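You operate a simulated robot arm through the tools that you are given. There is no shell and no other tool.

You run a simulated robot arm. Do the job below in one go: nothing can be reset, and whatever is moved stays where it is left.

## Task
Pile some things up. At the end: the gold check valve marked "2" from the top of table c is on the top of table a; the grey relay stands on top of the blue sanding block; the green tin from the top of table c is on the top of table a, with the blue gauge from there on top of it and the silver piston on top of that; whatever was shut is shut again. Leave all else as you found it, and nothing knocked over. Set down upright: check valve.

The check looks at the end state, three seconds after you hand in, the way a careful person would. Anything else that was tipped, shoved, dropped, spilled or broken makes it a failure.

## Robot
A 7-joint arm with a two-finger parallel gripper, fixed in place. Base frame: the origin is at the foot of the arm, x ahead of it, y to its left, z up; the work surface is at about z = 0. Lengths are in cm, angles in degrees, forces in N, time in s.
With the tool pointing down near the work surface it reaches from about 24 to 62 cm from the base axis. Its first joint turns from -66.0 to 66.0 degrees. Payload 2.6 kg.
The TCP is the grasp point between the finger pads, 3 cm short of the fingertips. In the tool frame z runs along the fingers and y along their closing line. Largest opening 9.4 cm; finger width 2.8, thickness 1; the body of the gripper, 5 by 9.6 cm, starts 5.5 cm behind the TCP.
Orientation is told as [roll, pitch, yaw] about the base's x, y, z axes, in that order, counted from this pose: with the fingers straight down and closing along the base's y, the tool's x points along the base's -x, its y along +y and its z along -z.

## Interface
- The arm moves only by the tool drive_tool. Its argument "increments" is a list of rows, each an object of numbers (a shift or turn left out is 0, a gripper value left out holds the last): "tx", "ty", "tz": the shift along the tool's x, y, z in cm; "wx", "wy", "wz": the turn, a rotation vector about the tool's x, y, z in degrees. In form: [{"tx": .., "ty": .., "tz": .., "wx": .., "wy": .., "wz": ..}, ...]. A call has 1 to 20 rows; each row shifts and turns the commanded pose from where the row before left it, along the tool's axes as they then stand. "hand" is the opening, from 0 (shut) to 1 (fully open), set as the call begins (left out, the last holds). Rows are played at 5 a second. More than 5 cm and 8.6 degrees between two rows, or a gripper value outside its range, and nothing of the call is played. A pose out of reach is approached as far as the arm can. The call stops where the force on the tool passes 40 N (or 10 N more than at its start, if that is more) or the arm is blocked; 0.2 s more then pass. The fingers move at their own pace (about 7.2 cm/s each) and stop on an object; they squeeze with about 43 N. The grip force told is the motor's: it shows also when the fingers shut on nothing. Time passes only in rows, and 0.2 s behind the last, so rows that do not move let the fingers close. The reply holds the time, the measured pose of the TCP, the force on the tool along the base axes, the opening and the grip force, in the units named above and with some noise, with the torque about the TCP (base axes, N m) and any sound that the robot's microphone picked up.
- Cameras (640 x 400 px; columns grow to the right, rows downward): "scene" is fixed at [2.6, 46.43, 52.08]; the picture's right is [-0.60, -0.80, 0.00], its down [-0.74, 0.56, -0.37] and it looks along [0.30, -0.22, -0.93] (base axes); focal length 214 px, centre (320, 200). "wrist" rides on the gripper at [7.6, 1.4, -10.3] in the tool frame; the picture's right is [-0.18, 0.98, 0.00], its down [-0.75, -0.14, -0.64] and it looks along [-0.63, -0.12, 0.77] (tool axes); focal length 243 px, centre (320, 200). There is no depth. A picture from a camera that has moved, and an enlarged one, comes with that camera's place and axes in the base frame and with its lens.
- camera(camera): a new picture of that camera. The clock stands still meanwhile.
- zoom(camera, box): a new picture of the part [left, top, right, bottom] of that camera's present view, enlarged. The clock stands still meanwhile.
- close_job(): hands the job in; it is judged then, once.

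Places have to be worked out from the pictures, the camera data and where the tool is seen. Open the gripper and draw the arm clear of the work before you hand the job in, unless the task says otherwise.

The tools are called after ">>>" as a command line: name --argument value ..., lists and objects as JSON in quotes. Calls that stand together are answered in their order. drive_tool: Moves the arm, as the interface text tells. Its arguments: {"type":"object","properties":{"increments":{"type":"array","items":{"type":"object","properties":{"tx":{"type":"number"},"ty":{"type":"number"},"tz":{"type":"number"},"wx":{"type":"number"},"wy":{"type":"number"},"wz":{"type":"number"}}}},"hand":{"type":"number"}},"required":["increments"]} The other tools are called the same way: camera (camera) takes a picture; zoom (camera, box) takes an enlarged picture of a part of a camera's view; close_job () hands the job in.

At the start:

```text
t: 0.0
position: [37.06, -27.38, 29.28]
tool_rot: [0.0, 0.0, -0.1]
wrist_force: [0.5, 0.3, -0.2]
torque: [-0.01, 0.03, 0.0]
width: 9.4
finger_force: 0.1
```

scene: 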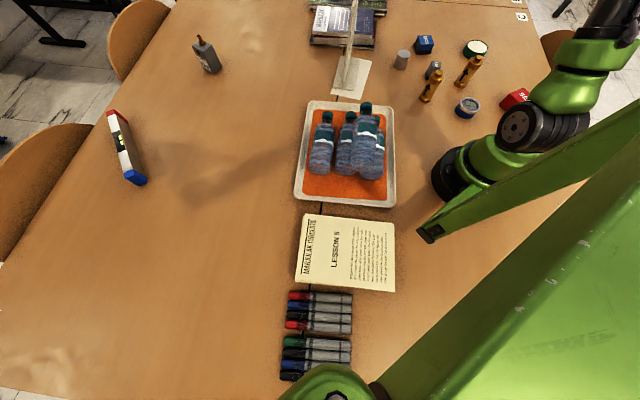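
wrist: 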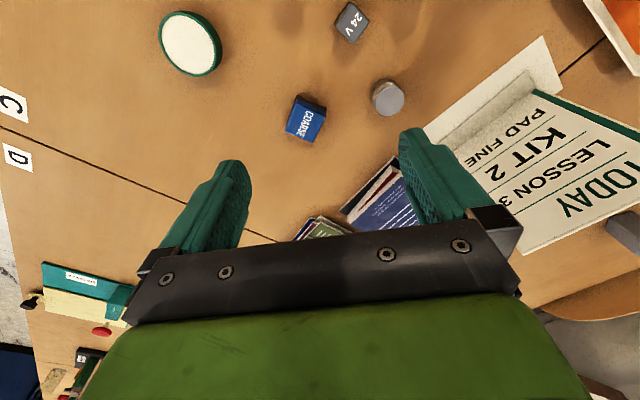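

I see a table group with several small items near the right of the scene picture; I zoom in there to identify them and the table markings.

>>> zoom --camera "scene" --box '[380, 0, 560, 120]'

>>> zoom --camera "wrist" --box '[120, 0, 440, 200]'

>>> zoom --camera "scene" --box '[280, 0, 420, 100]'

>>> zoom --camera "wrist" --box '[0, 80, 160, 400]'

```text
3.33 times, centred on (470, 60) of scene
camera zoom: at [2.6, 46.43, 52.08], right [-0.6, -0.8, 0.0], down [-0.74, 0.56, -0.37], along [0.3, -0.22, -0.93], focal length 715 px, centre (-180, 667)
```

zoom: 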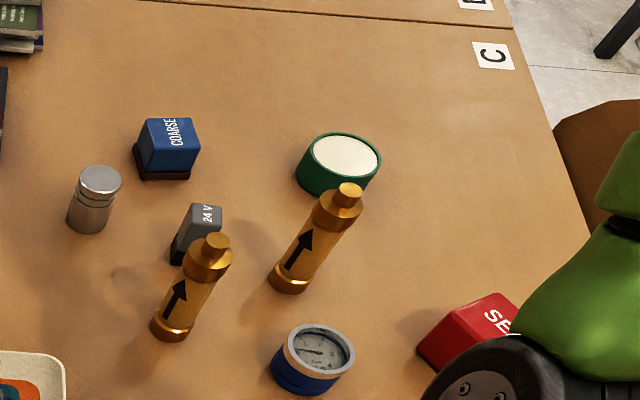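

```text
2.00 times, centred on (280, 100) of wrist
camera zoom: at [29.34, -25.92, 39.73], right [0.18, 0.98, 0.0], down [0.75, -0.14, 0.64], along [0.63, -0.12, -0.77], focal length 485 px, centre (400, 400)
```

zoom: 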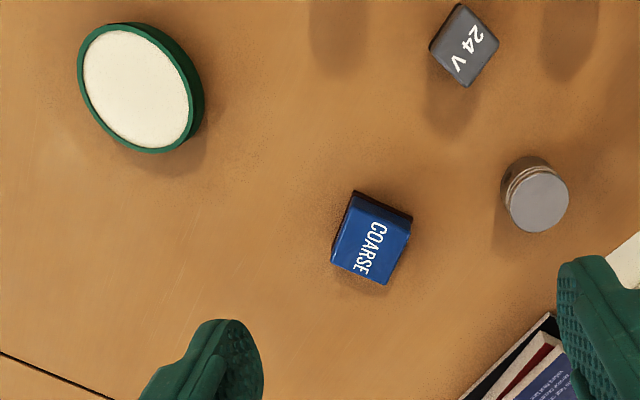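

```text
4.00 times, centred on (350, 50) of scene
camera zoom: at [2.6, 46.43, 52.08], right [-0.6, -0.8, 0.0], down [-0.74, 0.56, -0.37], along [0.3, -0.22, -0.93], focal length 858 px, centre (200, 800)
```

zoom: 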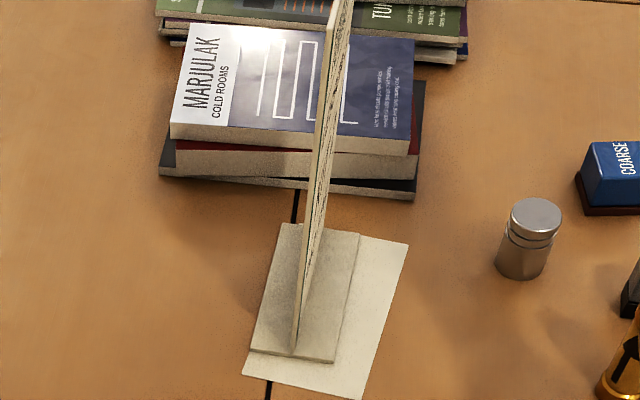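

```text
1.25 times, centred on (80, 240) of wrist
camera zoom: at [29.34, -25.92, 39.73], right [0.18, 0.98, 0.0], down [0.75, -0.14, 0.64], along [0.63, -0.12, -0.77], focal length 303 px, centre (620, 150)
```

zoom: 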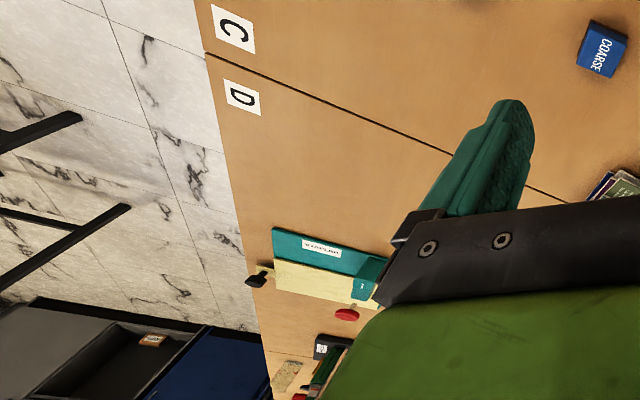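

The tables are turned about 45° to the base. On table C I make out a green tin near (31,-42), gauge (16,-20), two valves (27,-15) and (24,-28), relay (33,-23), blue block (44,-31.5) and piston (42.5,-18.3). I raise the arm and pull back to view the valves and read their numbers.

>>> drive_tool --increments '[{"tx": 2, "tz": -2}, {"tx": 2, "tz": -2}, {"tx": 2, "tz": -2}, {"tx": 2, "tz": -2}, {"tx": 2, "tz": -2}, {"tx": 2, "tz": -1}, {}]'

>>> camera --camera "wrist"

>>> camera --camera "scene"

```text
t: 1.6
position: [25.01, -27.35, 40.69]
tool_rot: [0.1, 0.0, 0.0]
wrist_force: [0.3, -0.5, -0.6]
torque: [-0.03, -0.05, 0.0]
width: 9.4
finger_force: 0.1
```

```text
taken
camera wrist: at [17.28, -25.86, 50.9], right [0.18, 0.98, 0.0], down [0.75, -0.14, 0.64], along [0.63, -0.12, -0.77], focal length 243 px, centre (320, 200)
```

wrist: 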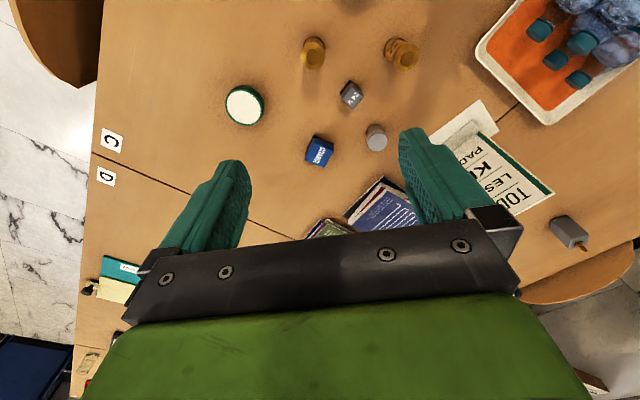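

```text
taken
```

scene: 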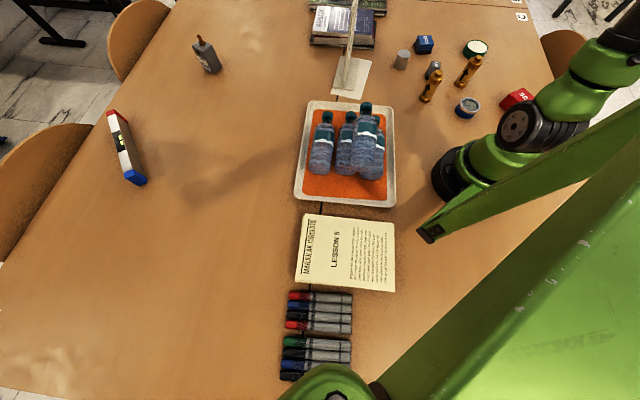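

The valves show no number from this side. I zoom the wrist view on the valves and on the labels, and the scene view on the big static green structure.

>>> zoom --camera "wrist" --box '[220, 20, 460, 170]'

>>> zoom --camera "scene" --box '[260, 100, 640, 400]'

>>> zoom --camera "scene" --box '[0, 0, 320, 200]'

>>> zoom --camera "scene" --box '[0, 200, 320, 400]'

```text
2.67 times, centred on (340, 95) of wrist
camera zoom: at [17.28, -25.86, 50.9], right [0.18, 0.98, 0.0], down [0.75, -0.14, 0.64], along [0.63, -0.12, -0.77], focal length 647 px, centre (267, 480)
```

zoom: 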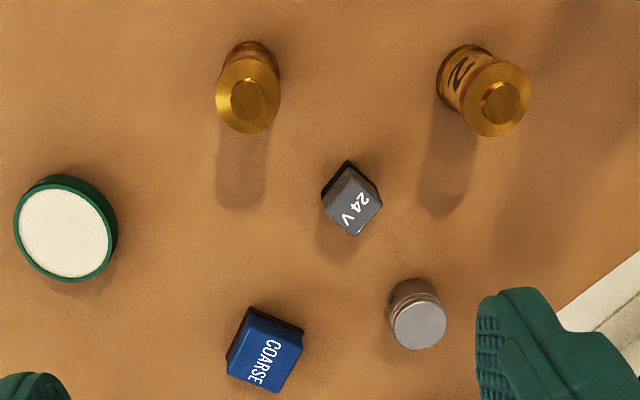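

```text
1.33 times, centred on (450, 250) of scene
camera zoom: at [2.6, 46.43, 52.08], right [-0.6, -0.8, 0.0], down [-0.74, 0.56, -0.37], along [0.3, -0.22, -0.93], focal length 286 px, centre (147, 133)
```

zoom: 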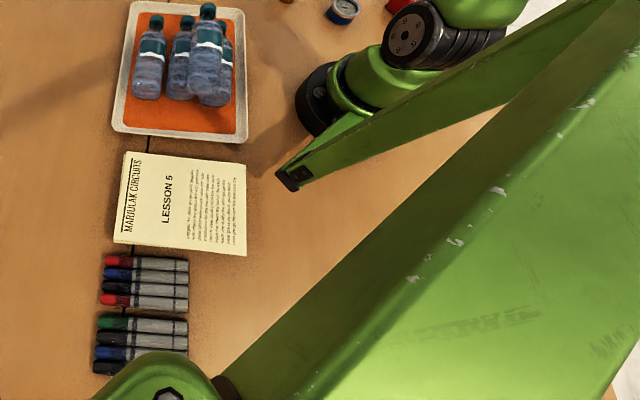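

```text
2.00 times, centred on (160, 100) of scene
camera zoom: at [2.6, 46.43, 52.08], right [-0.6, -0.8, 0.0], down [-0.74, 0.56, -0.37], along [0.3, -0.22, -0.93], focal length 429 px, centre (640, 400)
```

zoom: 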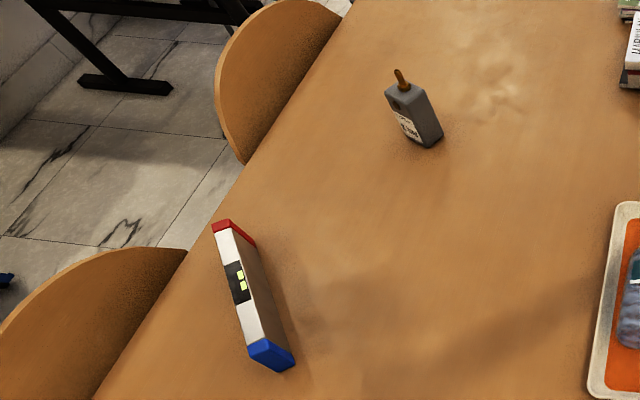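

```text
2.00 times, centred on (160, 300) of scene
camera zoom: at [2.6, 46.43, 52.08], right [-0.6, -0.8, 0.0], down [-0.74, 0.56, -0.37], along [0.3, -0.22, -0.93], focal length 429 px, centre (640, 0)
```

zoom: 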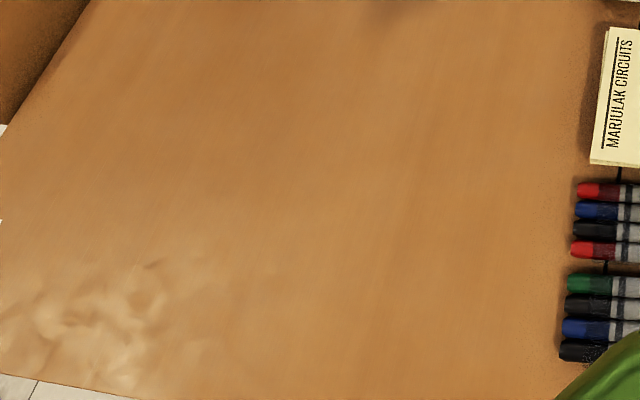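

The valve nearer (27,-15) carries a "2" on its side. Next I swing at height towards the left to look for table A's label and anything else there.

>>> drive_tool --increments '[{"ty": 3, "tx": -0.5}, {"ty": 3, "tx": -0.5}, {"ty": 3, "tx": -0.5}, {"ty": 3, "tx": -0.5}, {"ty": 3, "tx": -0.5}, {"ty": 3, "tx": -0.5}, {"ty": 3}, {"ty": 3}, {"ty": 3}, {}]'

>>> camera --camera "wrist"

>>> camera --camera "scene"

```text
t: 3.8
position: [27.67, -0.34, 40.24]
tool_rot: [0.0, -0.1, 0.1]
wrist_force: [-0.5, 0.1, 0.0]
torque: [-0.02, 0.02, 0.02]
width: 9.39
finger_force: 0.1
```

```text
taken
camera wrist: at [20.09, 1.16, 50.57], right [0.18, 0.98, 0.0], down [0.75, -0.14, 0.64], along [0.63, -0.12, -0.77], focal length 243 px, centre (320, 200)
```

wrist: 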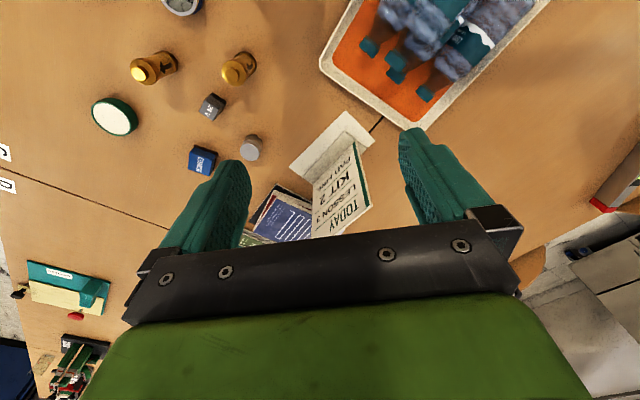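

```text
taken
```

scene: 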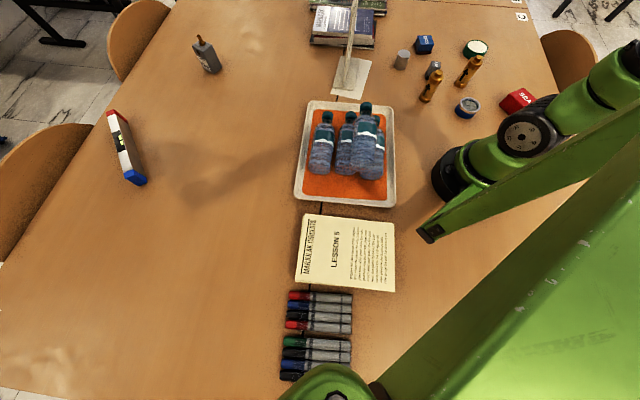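

The bottles lie on the tray and the TODAY sign is a standing board about 26 cm tall. I yaw the tool so the wrist camera looks to the left-far side to find label A.

>>> drive_tool --increments '[{"wz": -8}, {"wz": -8}, {"wz": -8}, {"wz": -8}, {"wz": -8}, {}]'

>>> camera --camera "wrist"

```text
t: 5.2
position: [27.86, -0.31, 40.44]
tool_rot: [0.0, 0.0, 40.3]
wrist_force: [0.3, -0.7, -0.7]
torque: [0.01, 0.01, 0.0]
width: 9.42
finger_force: 0.1
```

```text
taken
camera wrist: at [21.12, -4.1, 50.75], right [-0.49, 0.87, 0.0], down [0.67, 0.38, 0.64], along [0.56, 0.32, -0.77], focal length 243 px, centre (320, 200)
```

wrist: 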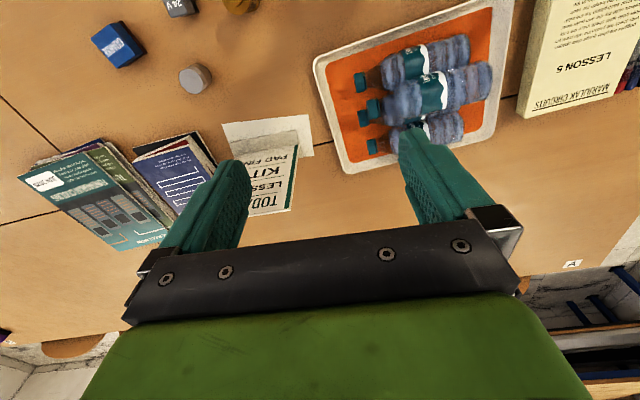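

Label "A" is on the left table, so the left table is A. I now yaw further to see what the big green structure near the base left side is, before planning paths there.

>>> drive_tool --increments '[{"wz": -8}, {"wz": -8}, {"wz": -8}, {"wz": -8}, {"wz": -8}, {"wz": -8}, {"wz": -8}, {"wz": -8}, {"wz": -8}, {}]'

>>> camera --camera "wrist"

```text
t: 7.4
position: [27.9, -0.46, 40.51]
tool_rot: [0.0, 0.0, 112.0]
wrist_force: [-0.3, -0.6, 0.6]
torque: [-0.01, 0.03, -0.01]
width: 9.4
finger_force: 0.0
```

```text
taken
camera wrist: at [29.43, -7.95, 50.75], right [-0.98, -0.2, 0.0], down [-0.15, 0.75, 0.64], along [-0.13, 0.63, -0.77], focal length 243 px, centre (320, 200)
```

wrist: 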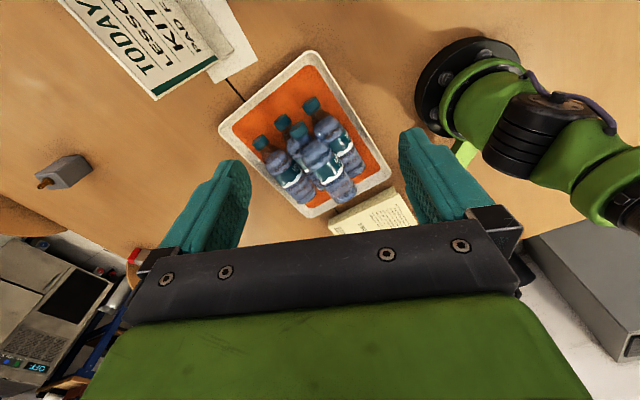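

I zoom on that light-green piece next to the base.

>>> zoom --camera "wrist" --box '[380, 80, 640, 260]'

>>> drive_tool --increments '[{"ty": -3}, {"ty": -3}, {"ty": -2}, {}]'

>>> camera --camera "wrist"

```text
2.22 times, centred on (510, 170) of wrist
camera zoom: at [29.43, -7.95, 50.75], right [-0.98, -0.2, 0.0], down [-0.15, 0.75, 0.64], along [-0.13, 0.63, -0.77], focal length 539 px, centre (-102, 267)
```

zoom: 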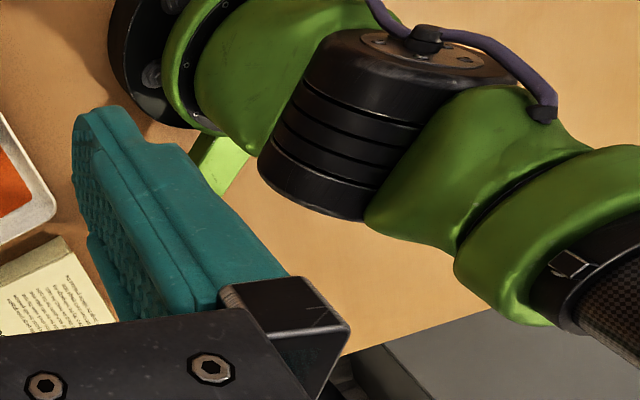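

```text
t: 8.4
position: [35.5, 2.47, 40.86]
tool_rot: [-0.1, 0.0, 112.0]
wrist_force: [-0.1, 0.2, -0.6]
torque: [0.0, -0.01, 0.05]
width: 9.39
finger_force: 0.1
```

```text
taken
camera wrist: at [37.01, -5.01, 51.13], right [-0.98, -0.2, 0.0], down [-0.15, 0.75, 0.64], along [-0.13, 0.63, -0.77], focal length 243 px, centre (320, 200)
```

wrist: 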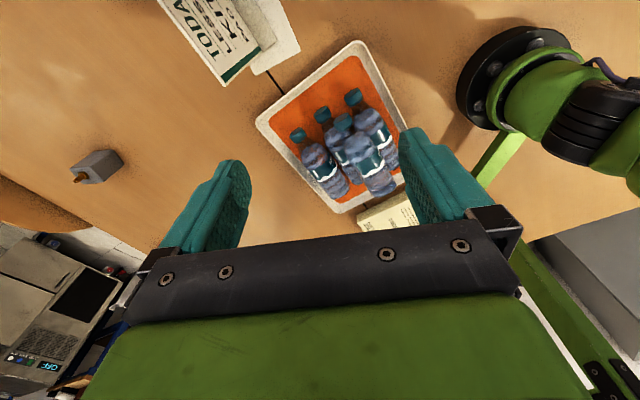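

The green structure is a post standing behind/left of the base (x<0), clear of my workspace if I stay at x>10 there. I turn the tool back to yaw 0, then go over the tin area.

>>> drive_tool --increments '[{"wz": 8}, {"wz": 8}, {"wz": 8}, {"wz": 8}, {"wz": 8}, {"wz": 8}, {"wz": 8}, {"wz": 8}, {"wz": 8}, {"wz": 8}, {"wz": 8}, {"wz": 8}, {"wz": 8}, {"wz": 8}, {}]'

>>> drive_tool --increments '[{"ty": -4, "tx": 0.6}, {"ty": -4, "tx": 0.6}, {"ty": -4, "tx": 0.6}, {"ty": -4, "tx": 0.6}, {"ty": -4, "tx": 0.6}, {"ty": -4, "tx": 0.6}, {"ty": -4, "tx": 0.6, "tz": 2}, {"ty": -4, "tx": 0.6, "tz": 2}, {"ty": -4, "tz": 3}, {"ty": -4, "tz": 3}, {"ty": -2, "tz": 3}, {}]'

>>> camera --camera "wrist"

```text
t: 11.6
position: [35.36, 2.61, 40.48]
tool_rot: [0.0, -0.1, -0.2]
wrist_force: [0.0, 1.2, -0.2]
torque: [-0.01, -0.01, -0.01]
width: 9.39
finger_force: 0.0
```

```text
t: 14.2
position: [30.49, -39.69, 27.33]
tool_rot: [0.0, 0.0, 0.0]
wrist_force: [-0.7, 0.0, 0.9]
torque: [-0.01, 0.05, -0.02]
width: 9.39
finger_force: 0.2
```

```text
taken
camera wrist: at [22.9, -38.13, 37.62], right [0.18, 0.98, 0.0], down [0.75, -0.14, 0.64], along [0.63, -0.12, -0.77], focal length 243 px, centre (320, 200)
```

wrist: 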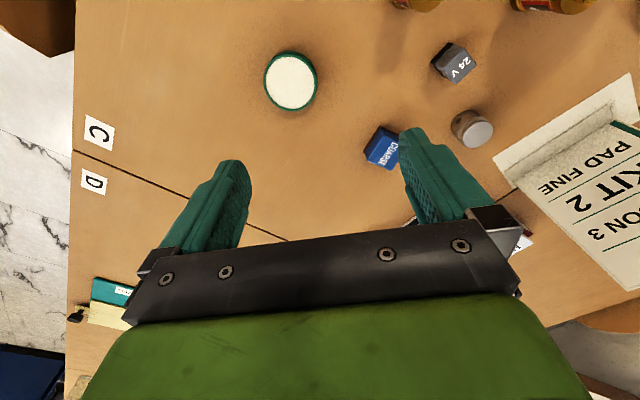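

The tin's top appears at (291,81), i.e. about (30.6,-43.5). I zoom in to refine its rim and height.

>>> zoom --camera "wrist" --box '[240, 30, 340, 130]'

>>> zoom --camera "scene" --box '[440, 20, 520, 70]'

```text
4.00 times, centred on (290, 80) of wrist
camera zoom: at [22.9, -38.13, 37.62], right [0.18, 0.98, 0.0], down [0.75, -0.14, 0.64], along [0.63, -0.12, -0.77], focal length 970 px, centre (440, 680)
```

zoom: 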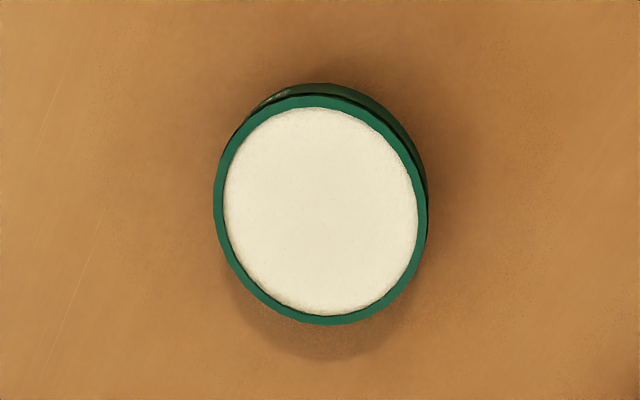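

```text
8.00 times, centred on (480, 45) of scene
camera zoom: at [2.6, 46.43, 52.08], right [-0.6, -0.8, 0.0], down [-0.74, 0.56, -0.37], along [0.3, -0.22, -0.93], focal length 1716 px, centre (-960, 1440)
```

zoom: 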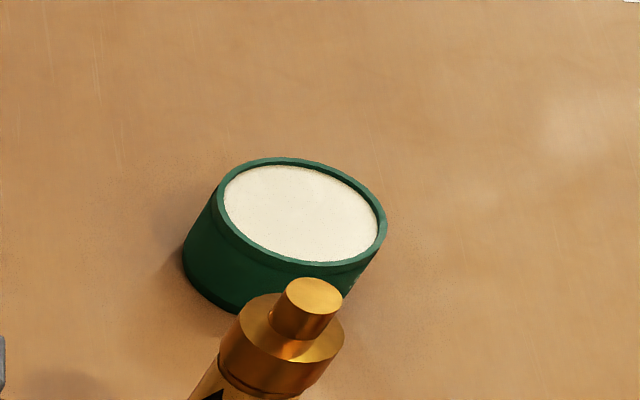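

Refined: tin ≈ (31.0,-43.7), diameter ≈7.2, height ≈2.3 cm. I move above it and down to z≈12, then check.

>>> drive_tool --increments '[{"tx": -0.2, "ty": -2, "tz": 2}, {"tx": -0.2, "ty": -2, "tz": 3}, {"tz": 4}, {"tz": 4}, {"tz": 2.3}, {}]' --hand 1

>>> camera --camera "wrist"

>>> zoom --camera "scene" --box '[440, 10, 520, 60]'

```text
t: 15.6
position: [30.92, -43.44, 12.24]
tool_rot: [0.0, 0.0, 0.0]
wrist_force: [0.7, 0.0, 0.3]
torque: [0.03, 0.01, 0.04]
width: 9.4
finger_force: 0.2
```

```text
taken
camera wrist: at [23.28, -41.99, 22.43], right [0.18, 0.98, 0.0], down [0.75, -0.14, 0.64], along [0.63, -0.12, -0.77], focal length 243 px, centre (320, 200)
```

wrist: 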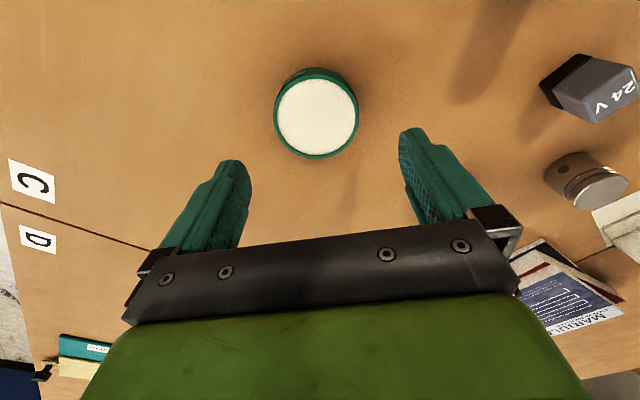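

```text
8.00 times, centred on (480, 35) of scene
camera zoom: at [2.6, 46.43, 52.08], right [-0.6, -0.8, 0.0], down [-0.74, 0.56, -0.37], along [0.3, -0.22, -0.93], focal length 1716 px, centre (-960, 1520)
```

zoom: 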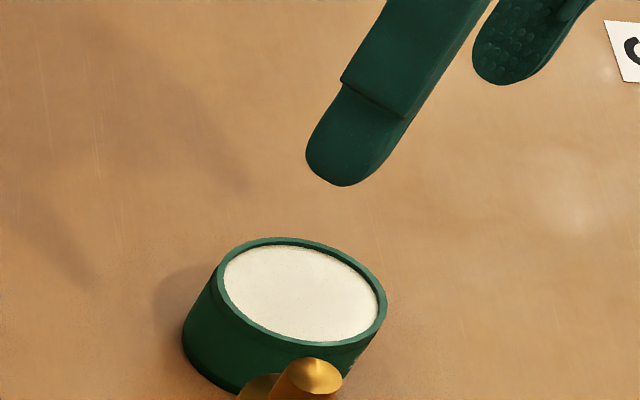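

The tin top's centre is now measured at (30.7,-43.7), so I shift by (-0.2,-0.25) and lower to z≈3.3 with the fingers open around it.

>>> drive_tool --increments '[{"tx": 0.2, "ty": -0.25, "tz": 1}, {"tz": 2}, {"tz": 2}, {"tz": 2}, {"tz": 1.2}, {"tz": 0.7}, {}]'

>>> camera --camera "wrist"

```text
t: 17.2
position: [30.75, -43.73, 3.43]
tool_rot: [0.0, 0.0, 0.0]
wrist_force: [-0.3, -0.2, -0.5]
torque: [0.02, -0.01, 0.01]
width: 9.39
finger_force: 0.1
```

```text
taken
camera wrist: at [23.13, -42.23, 13.66], right [0.18, 0.98, 0.0], down [0.75, -0.14, 0.64], along [0.63, -0.12, -0.77], focal length 243 px, centre (320, 200)
```

wrist: 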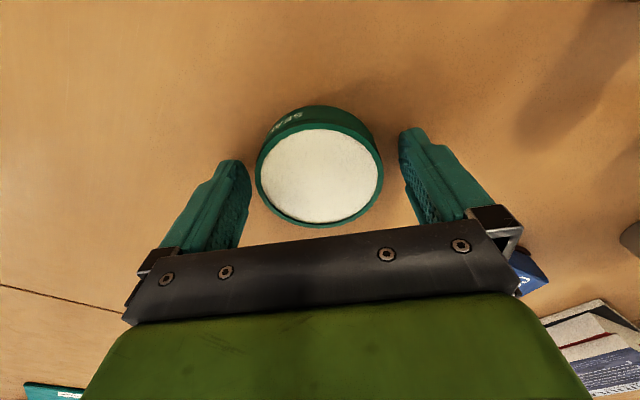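

The tin sits centred between the pads. I close and wait.

>>> drive_tool --increments '[{}, {}, {}, {}]' --hand 0

```text
t: 18.2
position: [30.84, -43.81, 3.36]
tool_rot: [0.0, 0.0, 0.0]
wrist_force: [-0.7, 0.1, 0.1]
torque: [-0.06, -0.05, -0.02]
width: 7.08
finger_force: 42.8
```

Gripped at 7.1 cm. I lift it straight up to z≈37.

>>> drive_tool --increments '[{"tz": -1}, {"tz": -2}, {"tz": -3}, {"tz": -4}, {"tz": -4}, {"tz": -4}, {"tz": -4}, {"tz": -4}, {"tz": -4}, {"tz": -3}, {"tz": -1}, {}]'

>>> drive_tool --increments '[{"ty": 2}, {"ty": 4}, {"ty": 4}, {"ty": 4}, {"ty": 4}, {"ty": 4}, {"ty": 4}, {"ty": 4}, {"ty": 4}, {"ty": 4}, {"ty": 4}, {"ty": 4}, {"ty": 4}, {"ty": 3}, {"ty": 2}, {}]'

>>> camera --camera "wrist"

>>> camera --camera "scene"

```text
t: 20.8
position: [30.82, -43.27, 34.12]
tool_rot: [0.0, 0.0, 0.1]
wrist_force: [0.7, -0.2, -3.0]
torque: [-0.04, 0.01, 0.02]
width: 7.1
finger_force: 42.8
out of reach, approached as far as the arm can: row 10, 11
```

```text
t: 24.2
position: [30.68, 11.68, 34.24]
tool_rot: [0.1, 0.0, 0.2]
wrist_force: [1.5, 0.0, -3.1]
torque: [0.01, -0.01, 0.01]
width: 7.1
finger_force: 43.3
```

```text
taken
camera wrist: at [23.06, 13.15, 44.49], right [0.18, 0.98, 0.0], down [0.75, -0.14, 0.64], along [0.63, -0.12, -0.77], focal length 243 px, centre (320, 200)
```

wrist: 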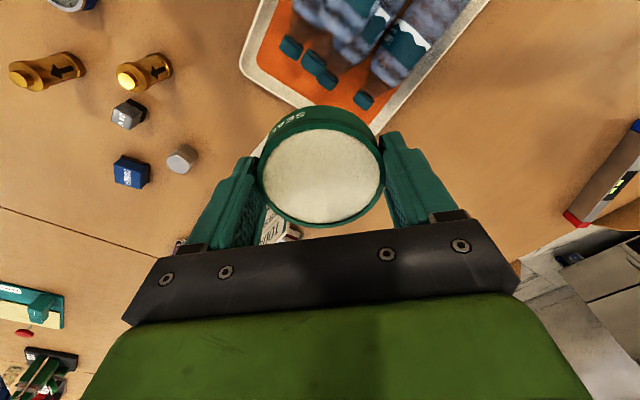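

```text
taken
```

scene: 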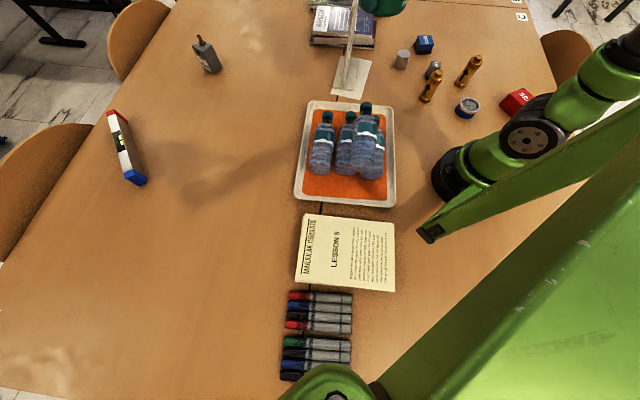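

The tin is held fine above the tray. I carry on to above table A at about (38,39), lowering to z≈20 on the way.

>>> drive_tool --increments '[{"ty": 2, "tx": -0.5}, {"ty": 3.5, "tx": -1, "tz": 1}, {"ty": 3.5, "tx": -1, "tz": 1}, {"ty": 3.5, "tx": -1, "tz": 2}, {"ty": 3.5, "tx": -1, "tz": 2}, {"ty": 3.5, "tx": -1, "tz": 2}, {"ty": 3.5, "tx": -1, "tz": 3}, {"ty": 3, "tx": -0.8, "tz": 2}, {"ty": 1.3}, {}]'

>>> camera --camera "wrist"

>>> camera --camera "scene"

```text
t: 26.4
position: [38.29, 39.05, 21.03]
tool_rot: [0.0, 0.1, 0.1]
wrist_force: [0.4, 0.7, -3.1]
torque: [0.0, -0.01, -0.01]
width: 7.08
finger_force: 42.5
```

```text
taken
camera wrist: at [30.61, 40.56, 31.3], right [0.18, 0.98, 0.0], down [0.75, -0.14, 0.64], along [0.63, -0.12, -0.77], focal length 243 px, centre (320, 200)
```

wrist: 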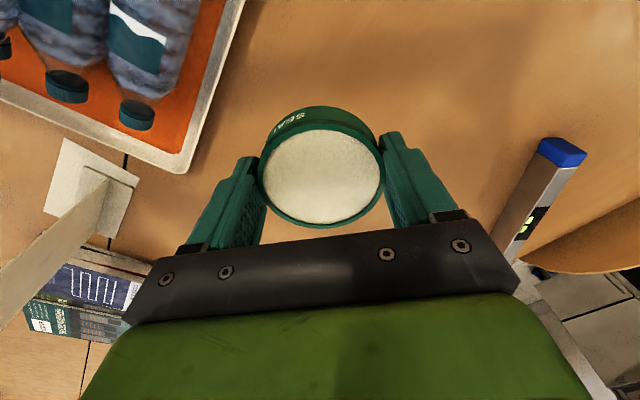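

```text
taken
```

scene: 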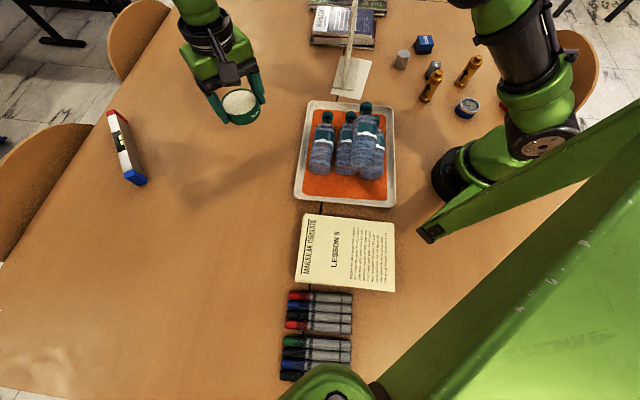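

Clear of everything below. I lower the tin to the table, slowing near the surface.

>>> drive_tool --increments '[{"tz": 2}, {"tz": 3}, {"tz": 3}, {"tz": 3}, {"tz": 2.5}, {"tz": 1.5}, {"tz": 1}, {"tz": 0.7}, {"tz": 0.4}, {"tz": 0.3}, {}]'

```text
t: 28.8
position: [38.22, 38.96, 3.65]
tool_rot: [0.0, 0.0, 0.0]
wrist_force: [0.6, 0.9, -2.9]
torque: [-0.02, 0.0, -0.03]
width: 7.08
finger_force: 42.7
```

The tin still hangs free (−3 N), so I creep down a few millimetres more until contact shows.

>>> drive_tool --increments '[{"tz": 0.1}, {"tz": 0.1}, {}]'

```text
t: 29.6
position: [38.31, 38.97, 3.45]
tool_rot: [0.0, -0.1, 0.0]
wrist_force: [1.0, -0.3, -3.3]
torque: [-0.03, -0.02, 0.01]
width: 7.09
finger_force: 42.5
```

>>> drive_tool --increments '[{"tz": 0.07}, {"tz": 0.05}, {}]'

```text
t: 30.4
position: [38.3, 39.06, 3.34]
tool_rot: [0.0, -0.1, 0.1]
wrist_force: [0.0, -0.8, -0.9]
torque: [-0.05, -0.11, -0.07]
width: 7.1
finger_force: 43.2
```

The weight has come off the wrist, so the tin rests on the table. I open and rise straight up.

>>> drive_tool --increments '[{}, {}, {}]' --hand 1

>>> drive_tool --increments '[{"tz": -1}, {"tz": -2}, {"tz": -3}, {"tz": -4}, {"tz": -4}, {"tz": -3}, {}]'

>>> zoom --camera "wrist" --box '[240, 30, 400, 130]'

>>> camera --camera "scene"

```text
t: 31.2
position: [38.25, 39.08, 3.41]
tool_rot: [0.0, -0.1, 0.0]
wrist_force: [-0.3, 0.3, -0.4]
torque: [0.02, 0.02, 0.01]
width: 9.4
finger_force: 0.0
```

```text
t: 32.8
position: [38.03, 39.11, 20.31]
tool_rot: [0.0, 0.0, 0.1]
wrist_force: [0.8, 0.6, 1.1]
torque: [-0.03, -0.03, -0.01]
width: 9.4
finger_force: 0.1
```

```text
4.00 times, centred on (320, 80) of wrist
camera zoom: at [30.4, 40.55, 30.62], right [0.18, 0.98, 0.0], down [0.75, -0.14, 0.64], along [0.63, -0.12, -0.77], focal length 970 px, centre (320, 680)
```

zoom: 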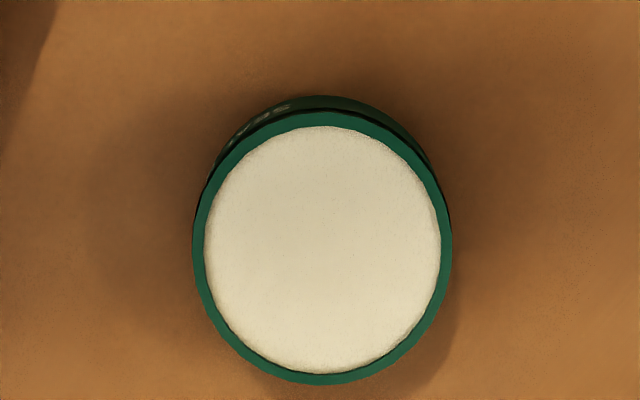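

```text
taken
```

scene: 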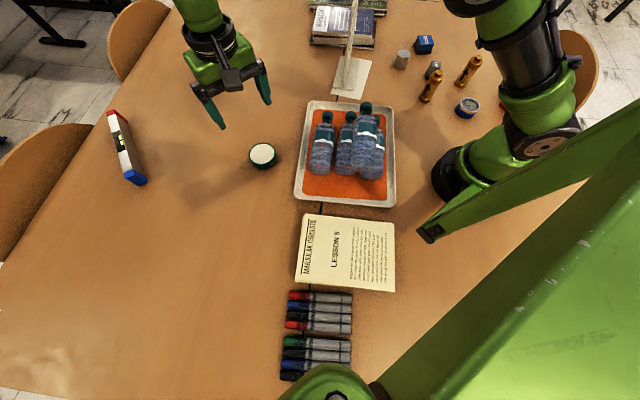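

Tin placed at (38.3,39.1), matching my camera model with tin height 2.3. Now I return at height toward the gauge on table C.

>>> drive_tool --increments '[{"tz": -3}, {"tz": -4, "ty": -2}, {"tz": -4, "ty": -4, "tx": 1}, {"tz": -3, "ty": -4, "tx": 1}, {"ty": -4, "tx": 1}, {"ty": -4, "tx": 1}, {"ty": -4, "tx": 1}, {"ty": -4, "tx": 1}, {"ty": -4, "tx": 1}, {"ty": -4, "tx": 1}, {"ty": -4, "tx": 1}, {"ty": -4, "tx": 1}, {"ty": -4, "tx": 1}, {"ty": -4, "tx": 1}, {"ty": -4, "tx": 1}, {"ty": -4, "tx": 1}, {"ty": -3, "tx": 1}, {}]'

>>> camera --camera "wrist"

```text
refused: row 3 steps farther than a row can; nothing moved
```

```text
taken
camera wrist: at [30.4, 40.55, 30.62], right [0.18, 0.98, 0.0], down [0.75, -0.14, 0.64], along [0.63, -0.12, -0.77], focal length 243 px, centre (320, 200)
```

wrist: 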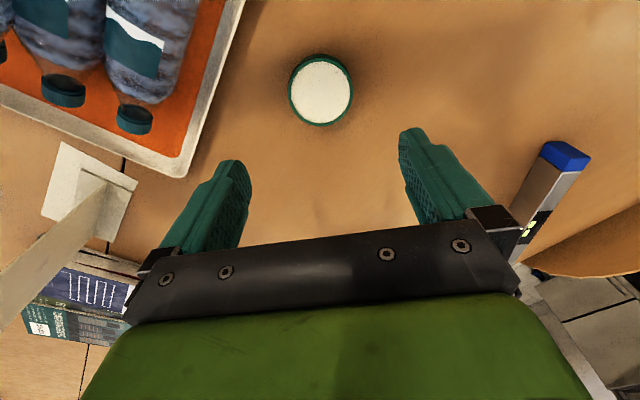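

A row was too long a step; I resend with smaller diagonal steps.

>>> drive_tool --increments '[{"tz": -3}, {"tz": -4, "ty": -1}, {"tz": -3, "ty": -3, "tx": 1}, {"tz": -3, "ty": -3, "tx": 1}, {"ty": -4, "tx": 1}, {"ty": -4, "tx": 1}, {"ty": -4, "tx": 1}, {"ty": -4, "tx": 1}, {"ty": -4, "tx": 1}, {"ty": -4, "tx": 1}, {"ty": -4, "tx": 1}, {"ty": -4, "tx": 1}, {"ty": -4, "tx": 1}, {"ty": -4, "tx": 1}, {"ty": -4, "tx": 1}, {"ty": -4, "tx": 1}, {"ty": -3, "tx": 1}, {}]'

>>> camera --camera "wrist"

```text
t: 36.6
position: [23.41, -19.18, 33.41]
tool_rot: [-0.1, 0.0, 0.1]
wrist_force: [0.9, 0.0, 0.8]
torque: [0.03, -0.01, -0.02]
width: 9.4
finger_force: 0.1
```

```text
taken
camera wrist: at [15.74, -17.68, 43.7], right [0.18, 0.98, 0.0], down [0.75, -0.14, 0.64], along [0.63, -0.12, -0.77], focal length 243 px, centre (320, 200)
```

wrist: 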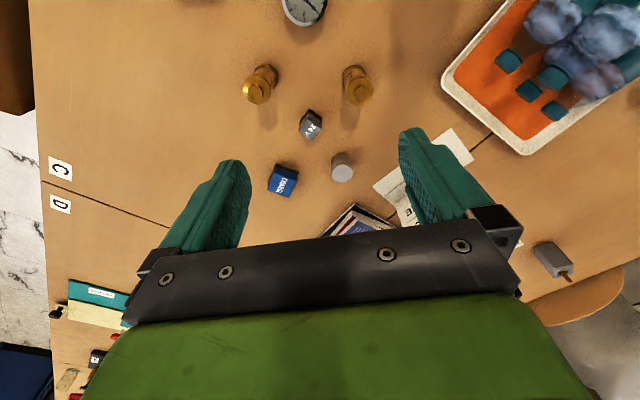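

The gauge sits near (16.1,-19.9). I zoom on the other items from this good viewpoint to record them too.

>>> zoom --camera "wrist" --box '[220, 50, 400, 162]'

>>> zoom --camera "wrist" --box '[250, 100, 380, 210]'

>>> zoom --camera "scene" --box '[390, 30, 490, 130]'

```text
3.56 times, centred on (310, 106) of wrist
camera zoom: at [15.74, -17.68, 43.7], right [0.18, 0.98, 0.0], down [0.75, -0.14, 0.64], along [0.63, -0.12, -0.77], focal length 863 px, centre (356, 534)
```

zoom: 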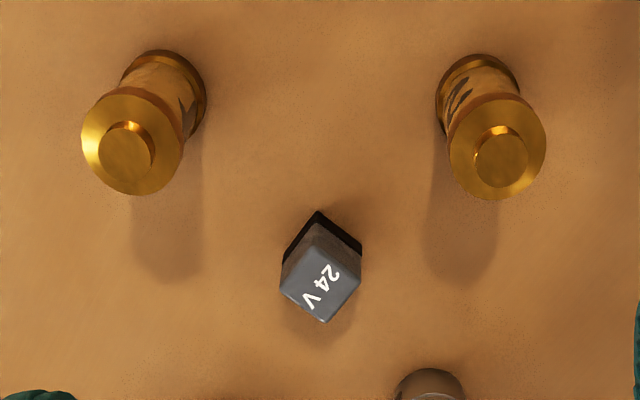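

```text
3.64 times, centred on (315, 155) of wrist
camera zoom: at [15.74, -17.68, 43.7], right [0.18, 0.98, 0.0], down [0.75, -0.14, 0.64], along [0.63, -0.12, -0.77], focal length 882 px, centre (338, 364)
```

zoom: 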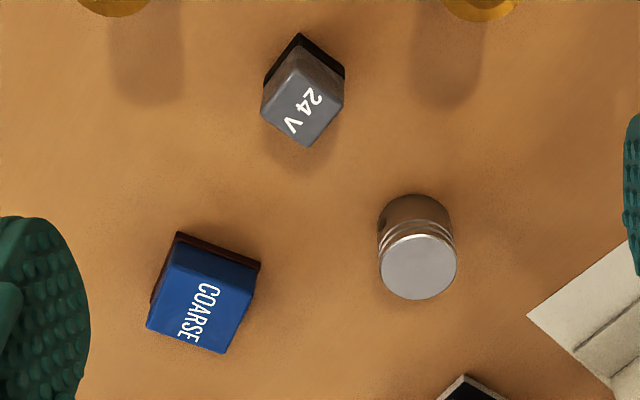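

```text
4.00 times, centred on (440, 80) of scene
camera zoom: at [2.6, 46.43, 52.08], right [-0.6, -0.8, 0.0], down [-0.74, 0.56, -0.37], along [0.3, -0.22, -0.93], focal length 858 px, centre (-160, 680)
```

zoom: 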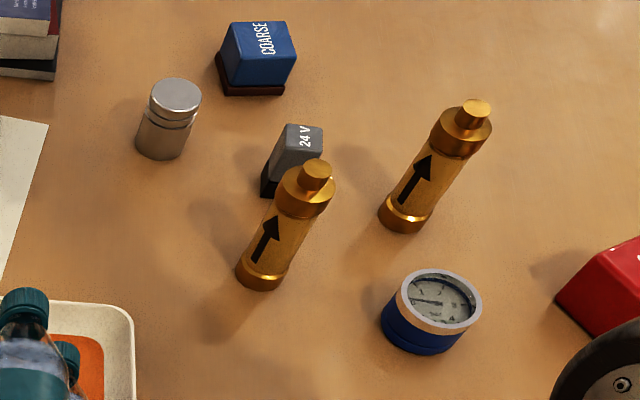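

I go above the gauge at z≈18 for a close look.

>>> drive_tool --increments '[{"tx": 2, "tz": 2}, {"tx": 2, "tz": 3}, {"tx": 2, "tz": 3}, {"tx": 1.3, "ty": -0.7, "tz": 3}, {"tz": 3}, {"tz": 1.4}, {}]'

>>> camera --camera "wrist"

>>> camera --camera "scene"

```text
t: 38.2
position: [16.28, -19.79, 17.85]
tool_rot: [-0.1, 0.0, 0.0]
wrist_force: [-0.3, 0.6, 0.4]
torque: [0.01, 0.0, -0.04]
width: 9.39
finger_force: 0.0
```

```text
taken
camera wrist: at [8.58, -18.26, 28.08], right [0.18, 0.98, 0.0], down [0.75, -0.14, 0.64], along [0.63, -0.12, -0.77], focal length 243 px, centre (320, 200)
```

wrist: 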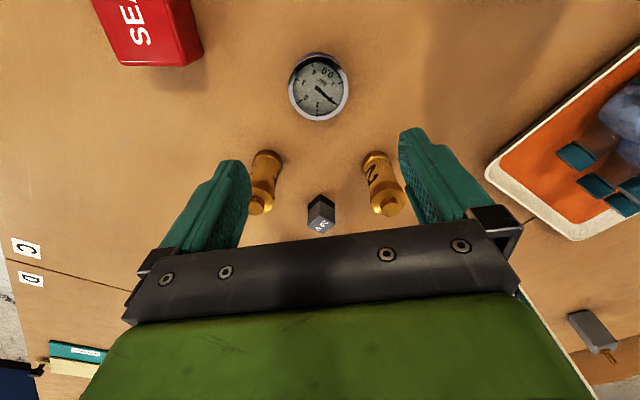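

```text
taken
```

scene: 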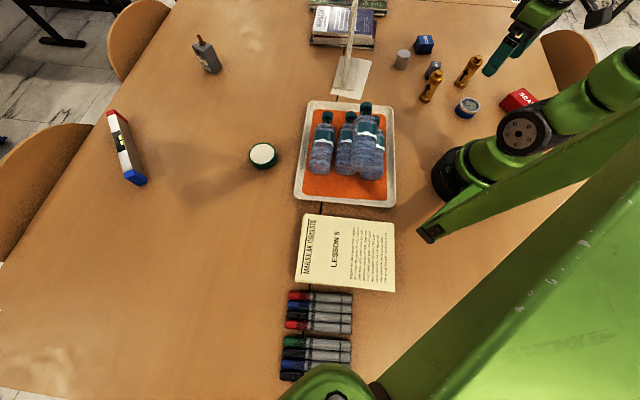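

The "2" on the right-hand valve is clear. I zoom on the gauge to centre it.

>>> zoom --camera "wrist" --box '[240, 40, 400, 140]'

```text
4.00 times, centred on (320, 90) of wrist
camera zoom: at [8.58, -18.26, 28.08], right [0.18, 0.98, 0.0], down [0.75, -0.14, 0.64], along [0.63, -0.12, -0.77], focal length 970 px, centre (320, 640)
```

zoom: 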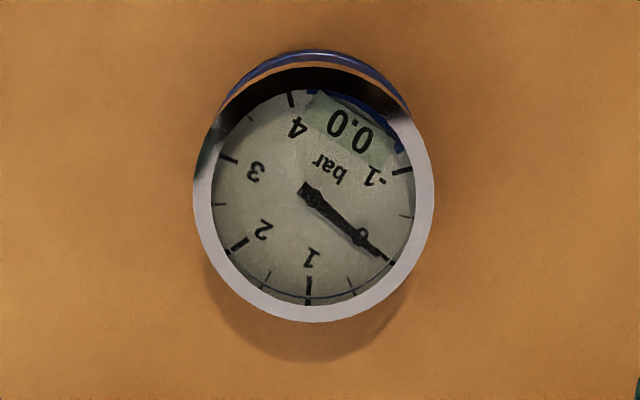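

Gauge estimated at (15.35,-19.65), diameter ≈6, height ≈2.8. I shift, lower to z≈10, and recheck.

>>> drive_tool --increments '[{"tx": 0.9, "ty": 0.14, "tz": 1}, {"tz": 2}, {"tz": 2.5}, {"tz": 2}, {}]'

>>> camera --camera "wrist"

```text
t: 39.4
position: [15.05, -19.58, 10.41]
tool_rot: [0.0, 0.0, 0.0]
wrist_force: [0.5, 0.1, -0.7]
torque: [0.01, -0.01, 0.02]
width: 9.39
finger_force: 0.1
```

```text
taken
camera wrist: at [7.36, -18.02, 20.73], right [0.18, 0.98, 0.0], down [0.75, -0.14, 0.64], along [0.63, -0.12, -0.77], focal length 243 px, centre (320, 200)
```

wrist: 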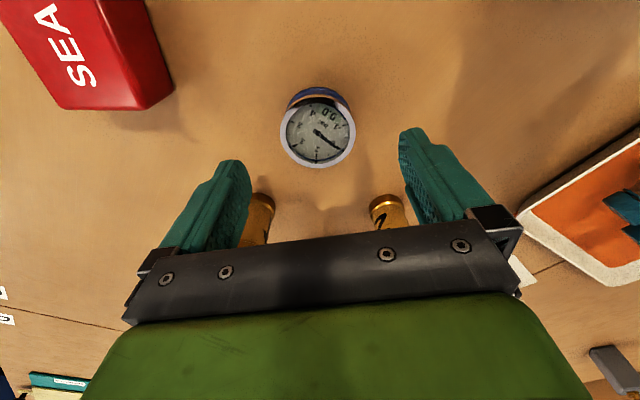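

Gauge centre computed at (15.1,-19.6), right under the tool. I lower to z≈3.4.

>>> drive_tool --increments '[{"tz": 1.5}, {"tz": 2}, {"tz": 2}, {"tz": 1.0}, {"tz": 0.4}, {}]'

>>> camera --camera "wrist"

>>> zoom --camera "scene" --box '[400, 30, 540, 130]'

```text
t: 40.8
position: [15.1, -19.58, 3.47]
tool_rot: [0.0, 0.0, 0.1]
wrist_force: [-0.3, -0.3, -0.4]
torque: [-0.02, -0.02, -0.02]
width: 9.39
finger_force: 0.2
```

```text
taken
camera wrist: at [7.4, -18.03, 13.81], right [0.18, 0.98, 0.0], down [0.75, -0.14, 0.64], along [0.63, -0.12, -0.77], focal length 243 px, centre (320, 200)
```

wrist: 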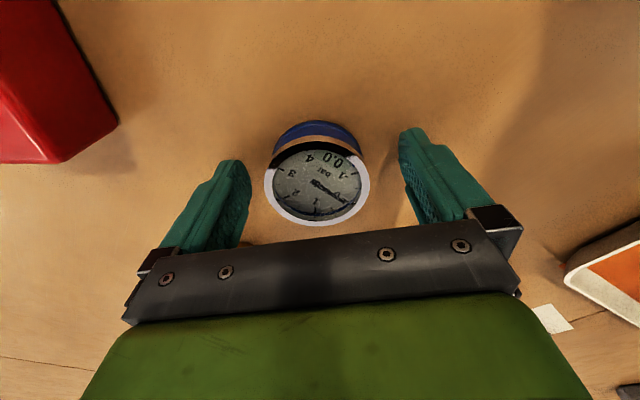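

```text
4.00 times, centred on (470, 80) of scene
camera zoom: at [2.6, 46.43, 52.08], right [-0.6, -0.8, 0.0], down [-0.74, 0.56, -0.37], along [0.3, -0.22, -0.93], focal length 858 px, centre (-280, 680)
```

zoom: 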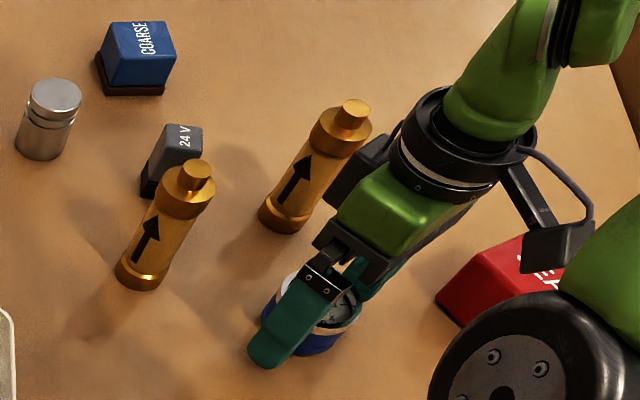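

The gauge is centred between the fingers with no contact. I close on it.

>>> drive_tool --increments '[{}, {}, {}, {}]' --hand 0

```text
t: 41.8
position: [15.13, -19.5, 3.64]
tool_rot: [0.1, 0.0, 0.0]
wrist_force: [0.2, 0.4, 0.8]
torque: [0.03, 0.0, 0.02]
width: 5.68
finger_force: 43.3
```

Held at 5.7 cm. I lift straight up, then swing out and across at z≈34.

>>> drive_tool --increments '[{"tz": -1}, {"tz": -2}, {"tz": -3}, {"tz": -4}, {"tz": -4}, {"tz": -4}, {"tz": -4}, {"tz": -3, "tx": -2}, {"tz": -3, "tx": -3}, {"tz": -2, "tx": -3}, {"tx": -3}, {}]'

>>> drive_tool --increments '[{"ty": 2}, {"ty": 4}, {"ty": 4}, {"ty": 4}, {"ty": 4}, {"ty": 4}, {"ty": 4}, {"ty": 4, "tx": -1}, {"ty": 4, "tx": -1}, {"ty": 4, "tx": -1}, {"ty": 4, "tx": -1}, {"ty": 4, "tx": -2}, {"ty": 4, "tx": -2, "tz": 2}, {"ty": 3, "tx": -2, "tz": 2}, {"ty": 3, "tx": -1, "tz": 2}, {"ty": 2.5, "tx": -1, "tz": 2}, {}]'

>>> camera --camera "wrist"

>>> camera --camera "scene"

```text
t: 44.4
position: [26.04, -19.47, 33.62]
tool_rot: [0.0, 0.0, -0.1]
wrist_force: [-0.3, -0.7, -2.4]
torque: [-0.01, 0.03, -0.01]
width: 5.65
finger_force: 43.1
```

```text
t: 48.0
position: [37.91, 38.98, 25.43]
tool_rot: [0.0, 0.0, 0.0]
wrist_force: [0.2, 0.3, -2.0]
torque: [0.02, 0.03, -0.01]
width: 5.65
finger_force: 43.5
```

```text
taken
camera wrist: at [30.28, 40.4, 35.8], right [0.18, 0.98, 0.0], down [0.75, -0.14, 0.64], along [0.63, -0.12, -0.77], focal length 243 px, centre (320, 200)
```

wrist: 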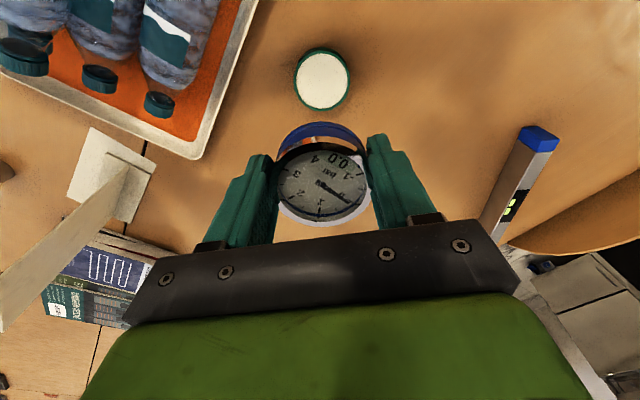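

```text
taken
```

scene: 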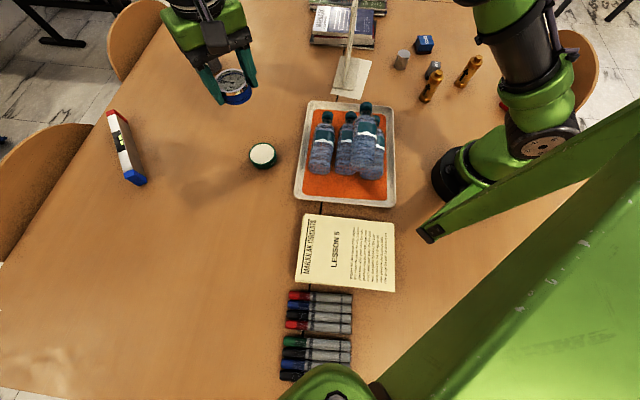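

The gauge is above the tin (tin at ≈(38.25,39.1)). I align and descend to z≈8, then check.

>>> drive_tool --increments '[{"tx": -0.35, "ty": 0.12, "tz": 2}, {"tz": 3}, {"tz": 3}, {"tz": 3}, {"tz": 3}, {"tz": 2}, {"tz": 1.3}, {}]'

>>> camera --camera "wrist"

>>> zoom --camera "scene" --box '[180, 80, 340, 180]'

```text
t: 49.8
position: [38.24, 39.07, 8.37]
tool_rot: [0.0, -0.1, 0.0]
wrist_force: [0.1, 0.0, -1.9]
torque: [0.0, 0.01, -0.02]
width: 5.67
finger_force: 43.2
```

```text
taken
camera wrist: at [30.6, 40.47, 18.56], right [0.18, 0.98, 0.0], down [0.75, -0.14, 0.64], along [0.63, -0.12, -0.77], focal length 243 px, centre (320, 200)
```

wrist: 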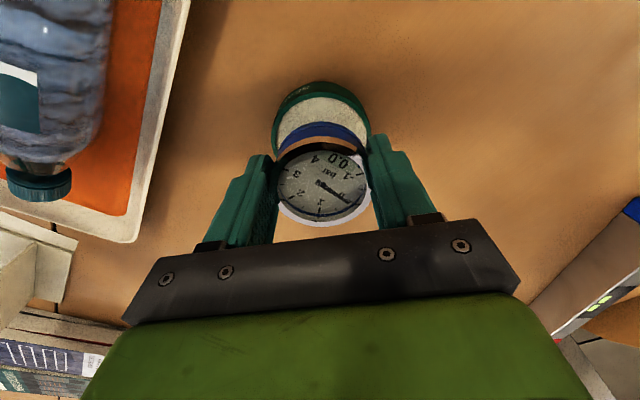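

```text
4.00 times, centred on (260, 130) of scene
camera zoom: at [2.6, 46.43, 52.08], right [-0.6, -0.8, 0.0], down [-0.74, 0.56, -0.37], along [0.3, -0.22, -0.93], focal length 858 px, centre (560, 480)
```

zoom: 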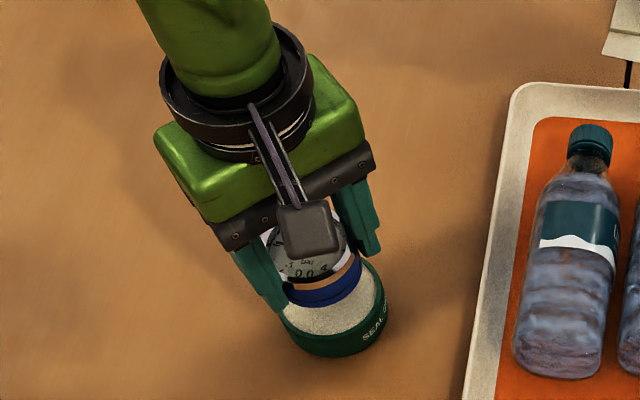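

Aligned. I creep down towards contact at z≈5.8.

>>> drive_tool --increments '[{"tz": 0.8}, {"tz": 0.6}, {"tz": 0.4}, {"tz": 0.2}, {}]'

>>> drive_tool --increments '[{"tz": 0.1}, {"tz": 0.1}, {}]'

```text
t: 51.0
position: [38.28, 39.05, 6.24]
tool_rot: [0.0, 0.1, 0.0]
wrist_force: [0.6, 0.4, -1.5]
torque: [0.02, 0.04, 0.0]
width: 5.67
finger_force: 42.9
```

```text
t: 51.8
position: [38.34, 39.13, 6.08]
tool_rot: [0.0, -0.1, 0.1]
wrist_force: [-1.5, -3.4, 7.8]
torque: [-0.24, 0.12, 0.01]
width: 5.67
finger_force: 42.4
```

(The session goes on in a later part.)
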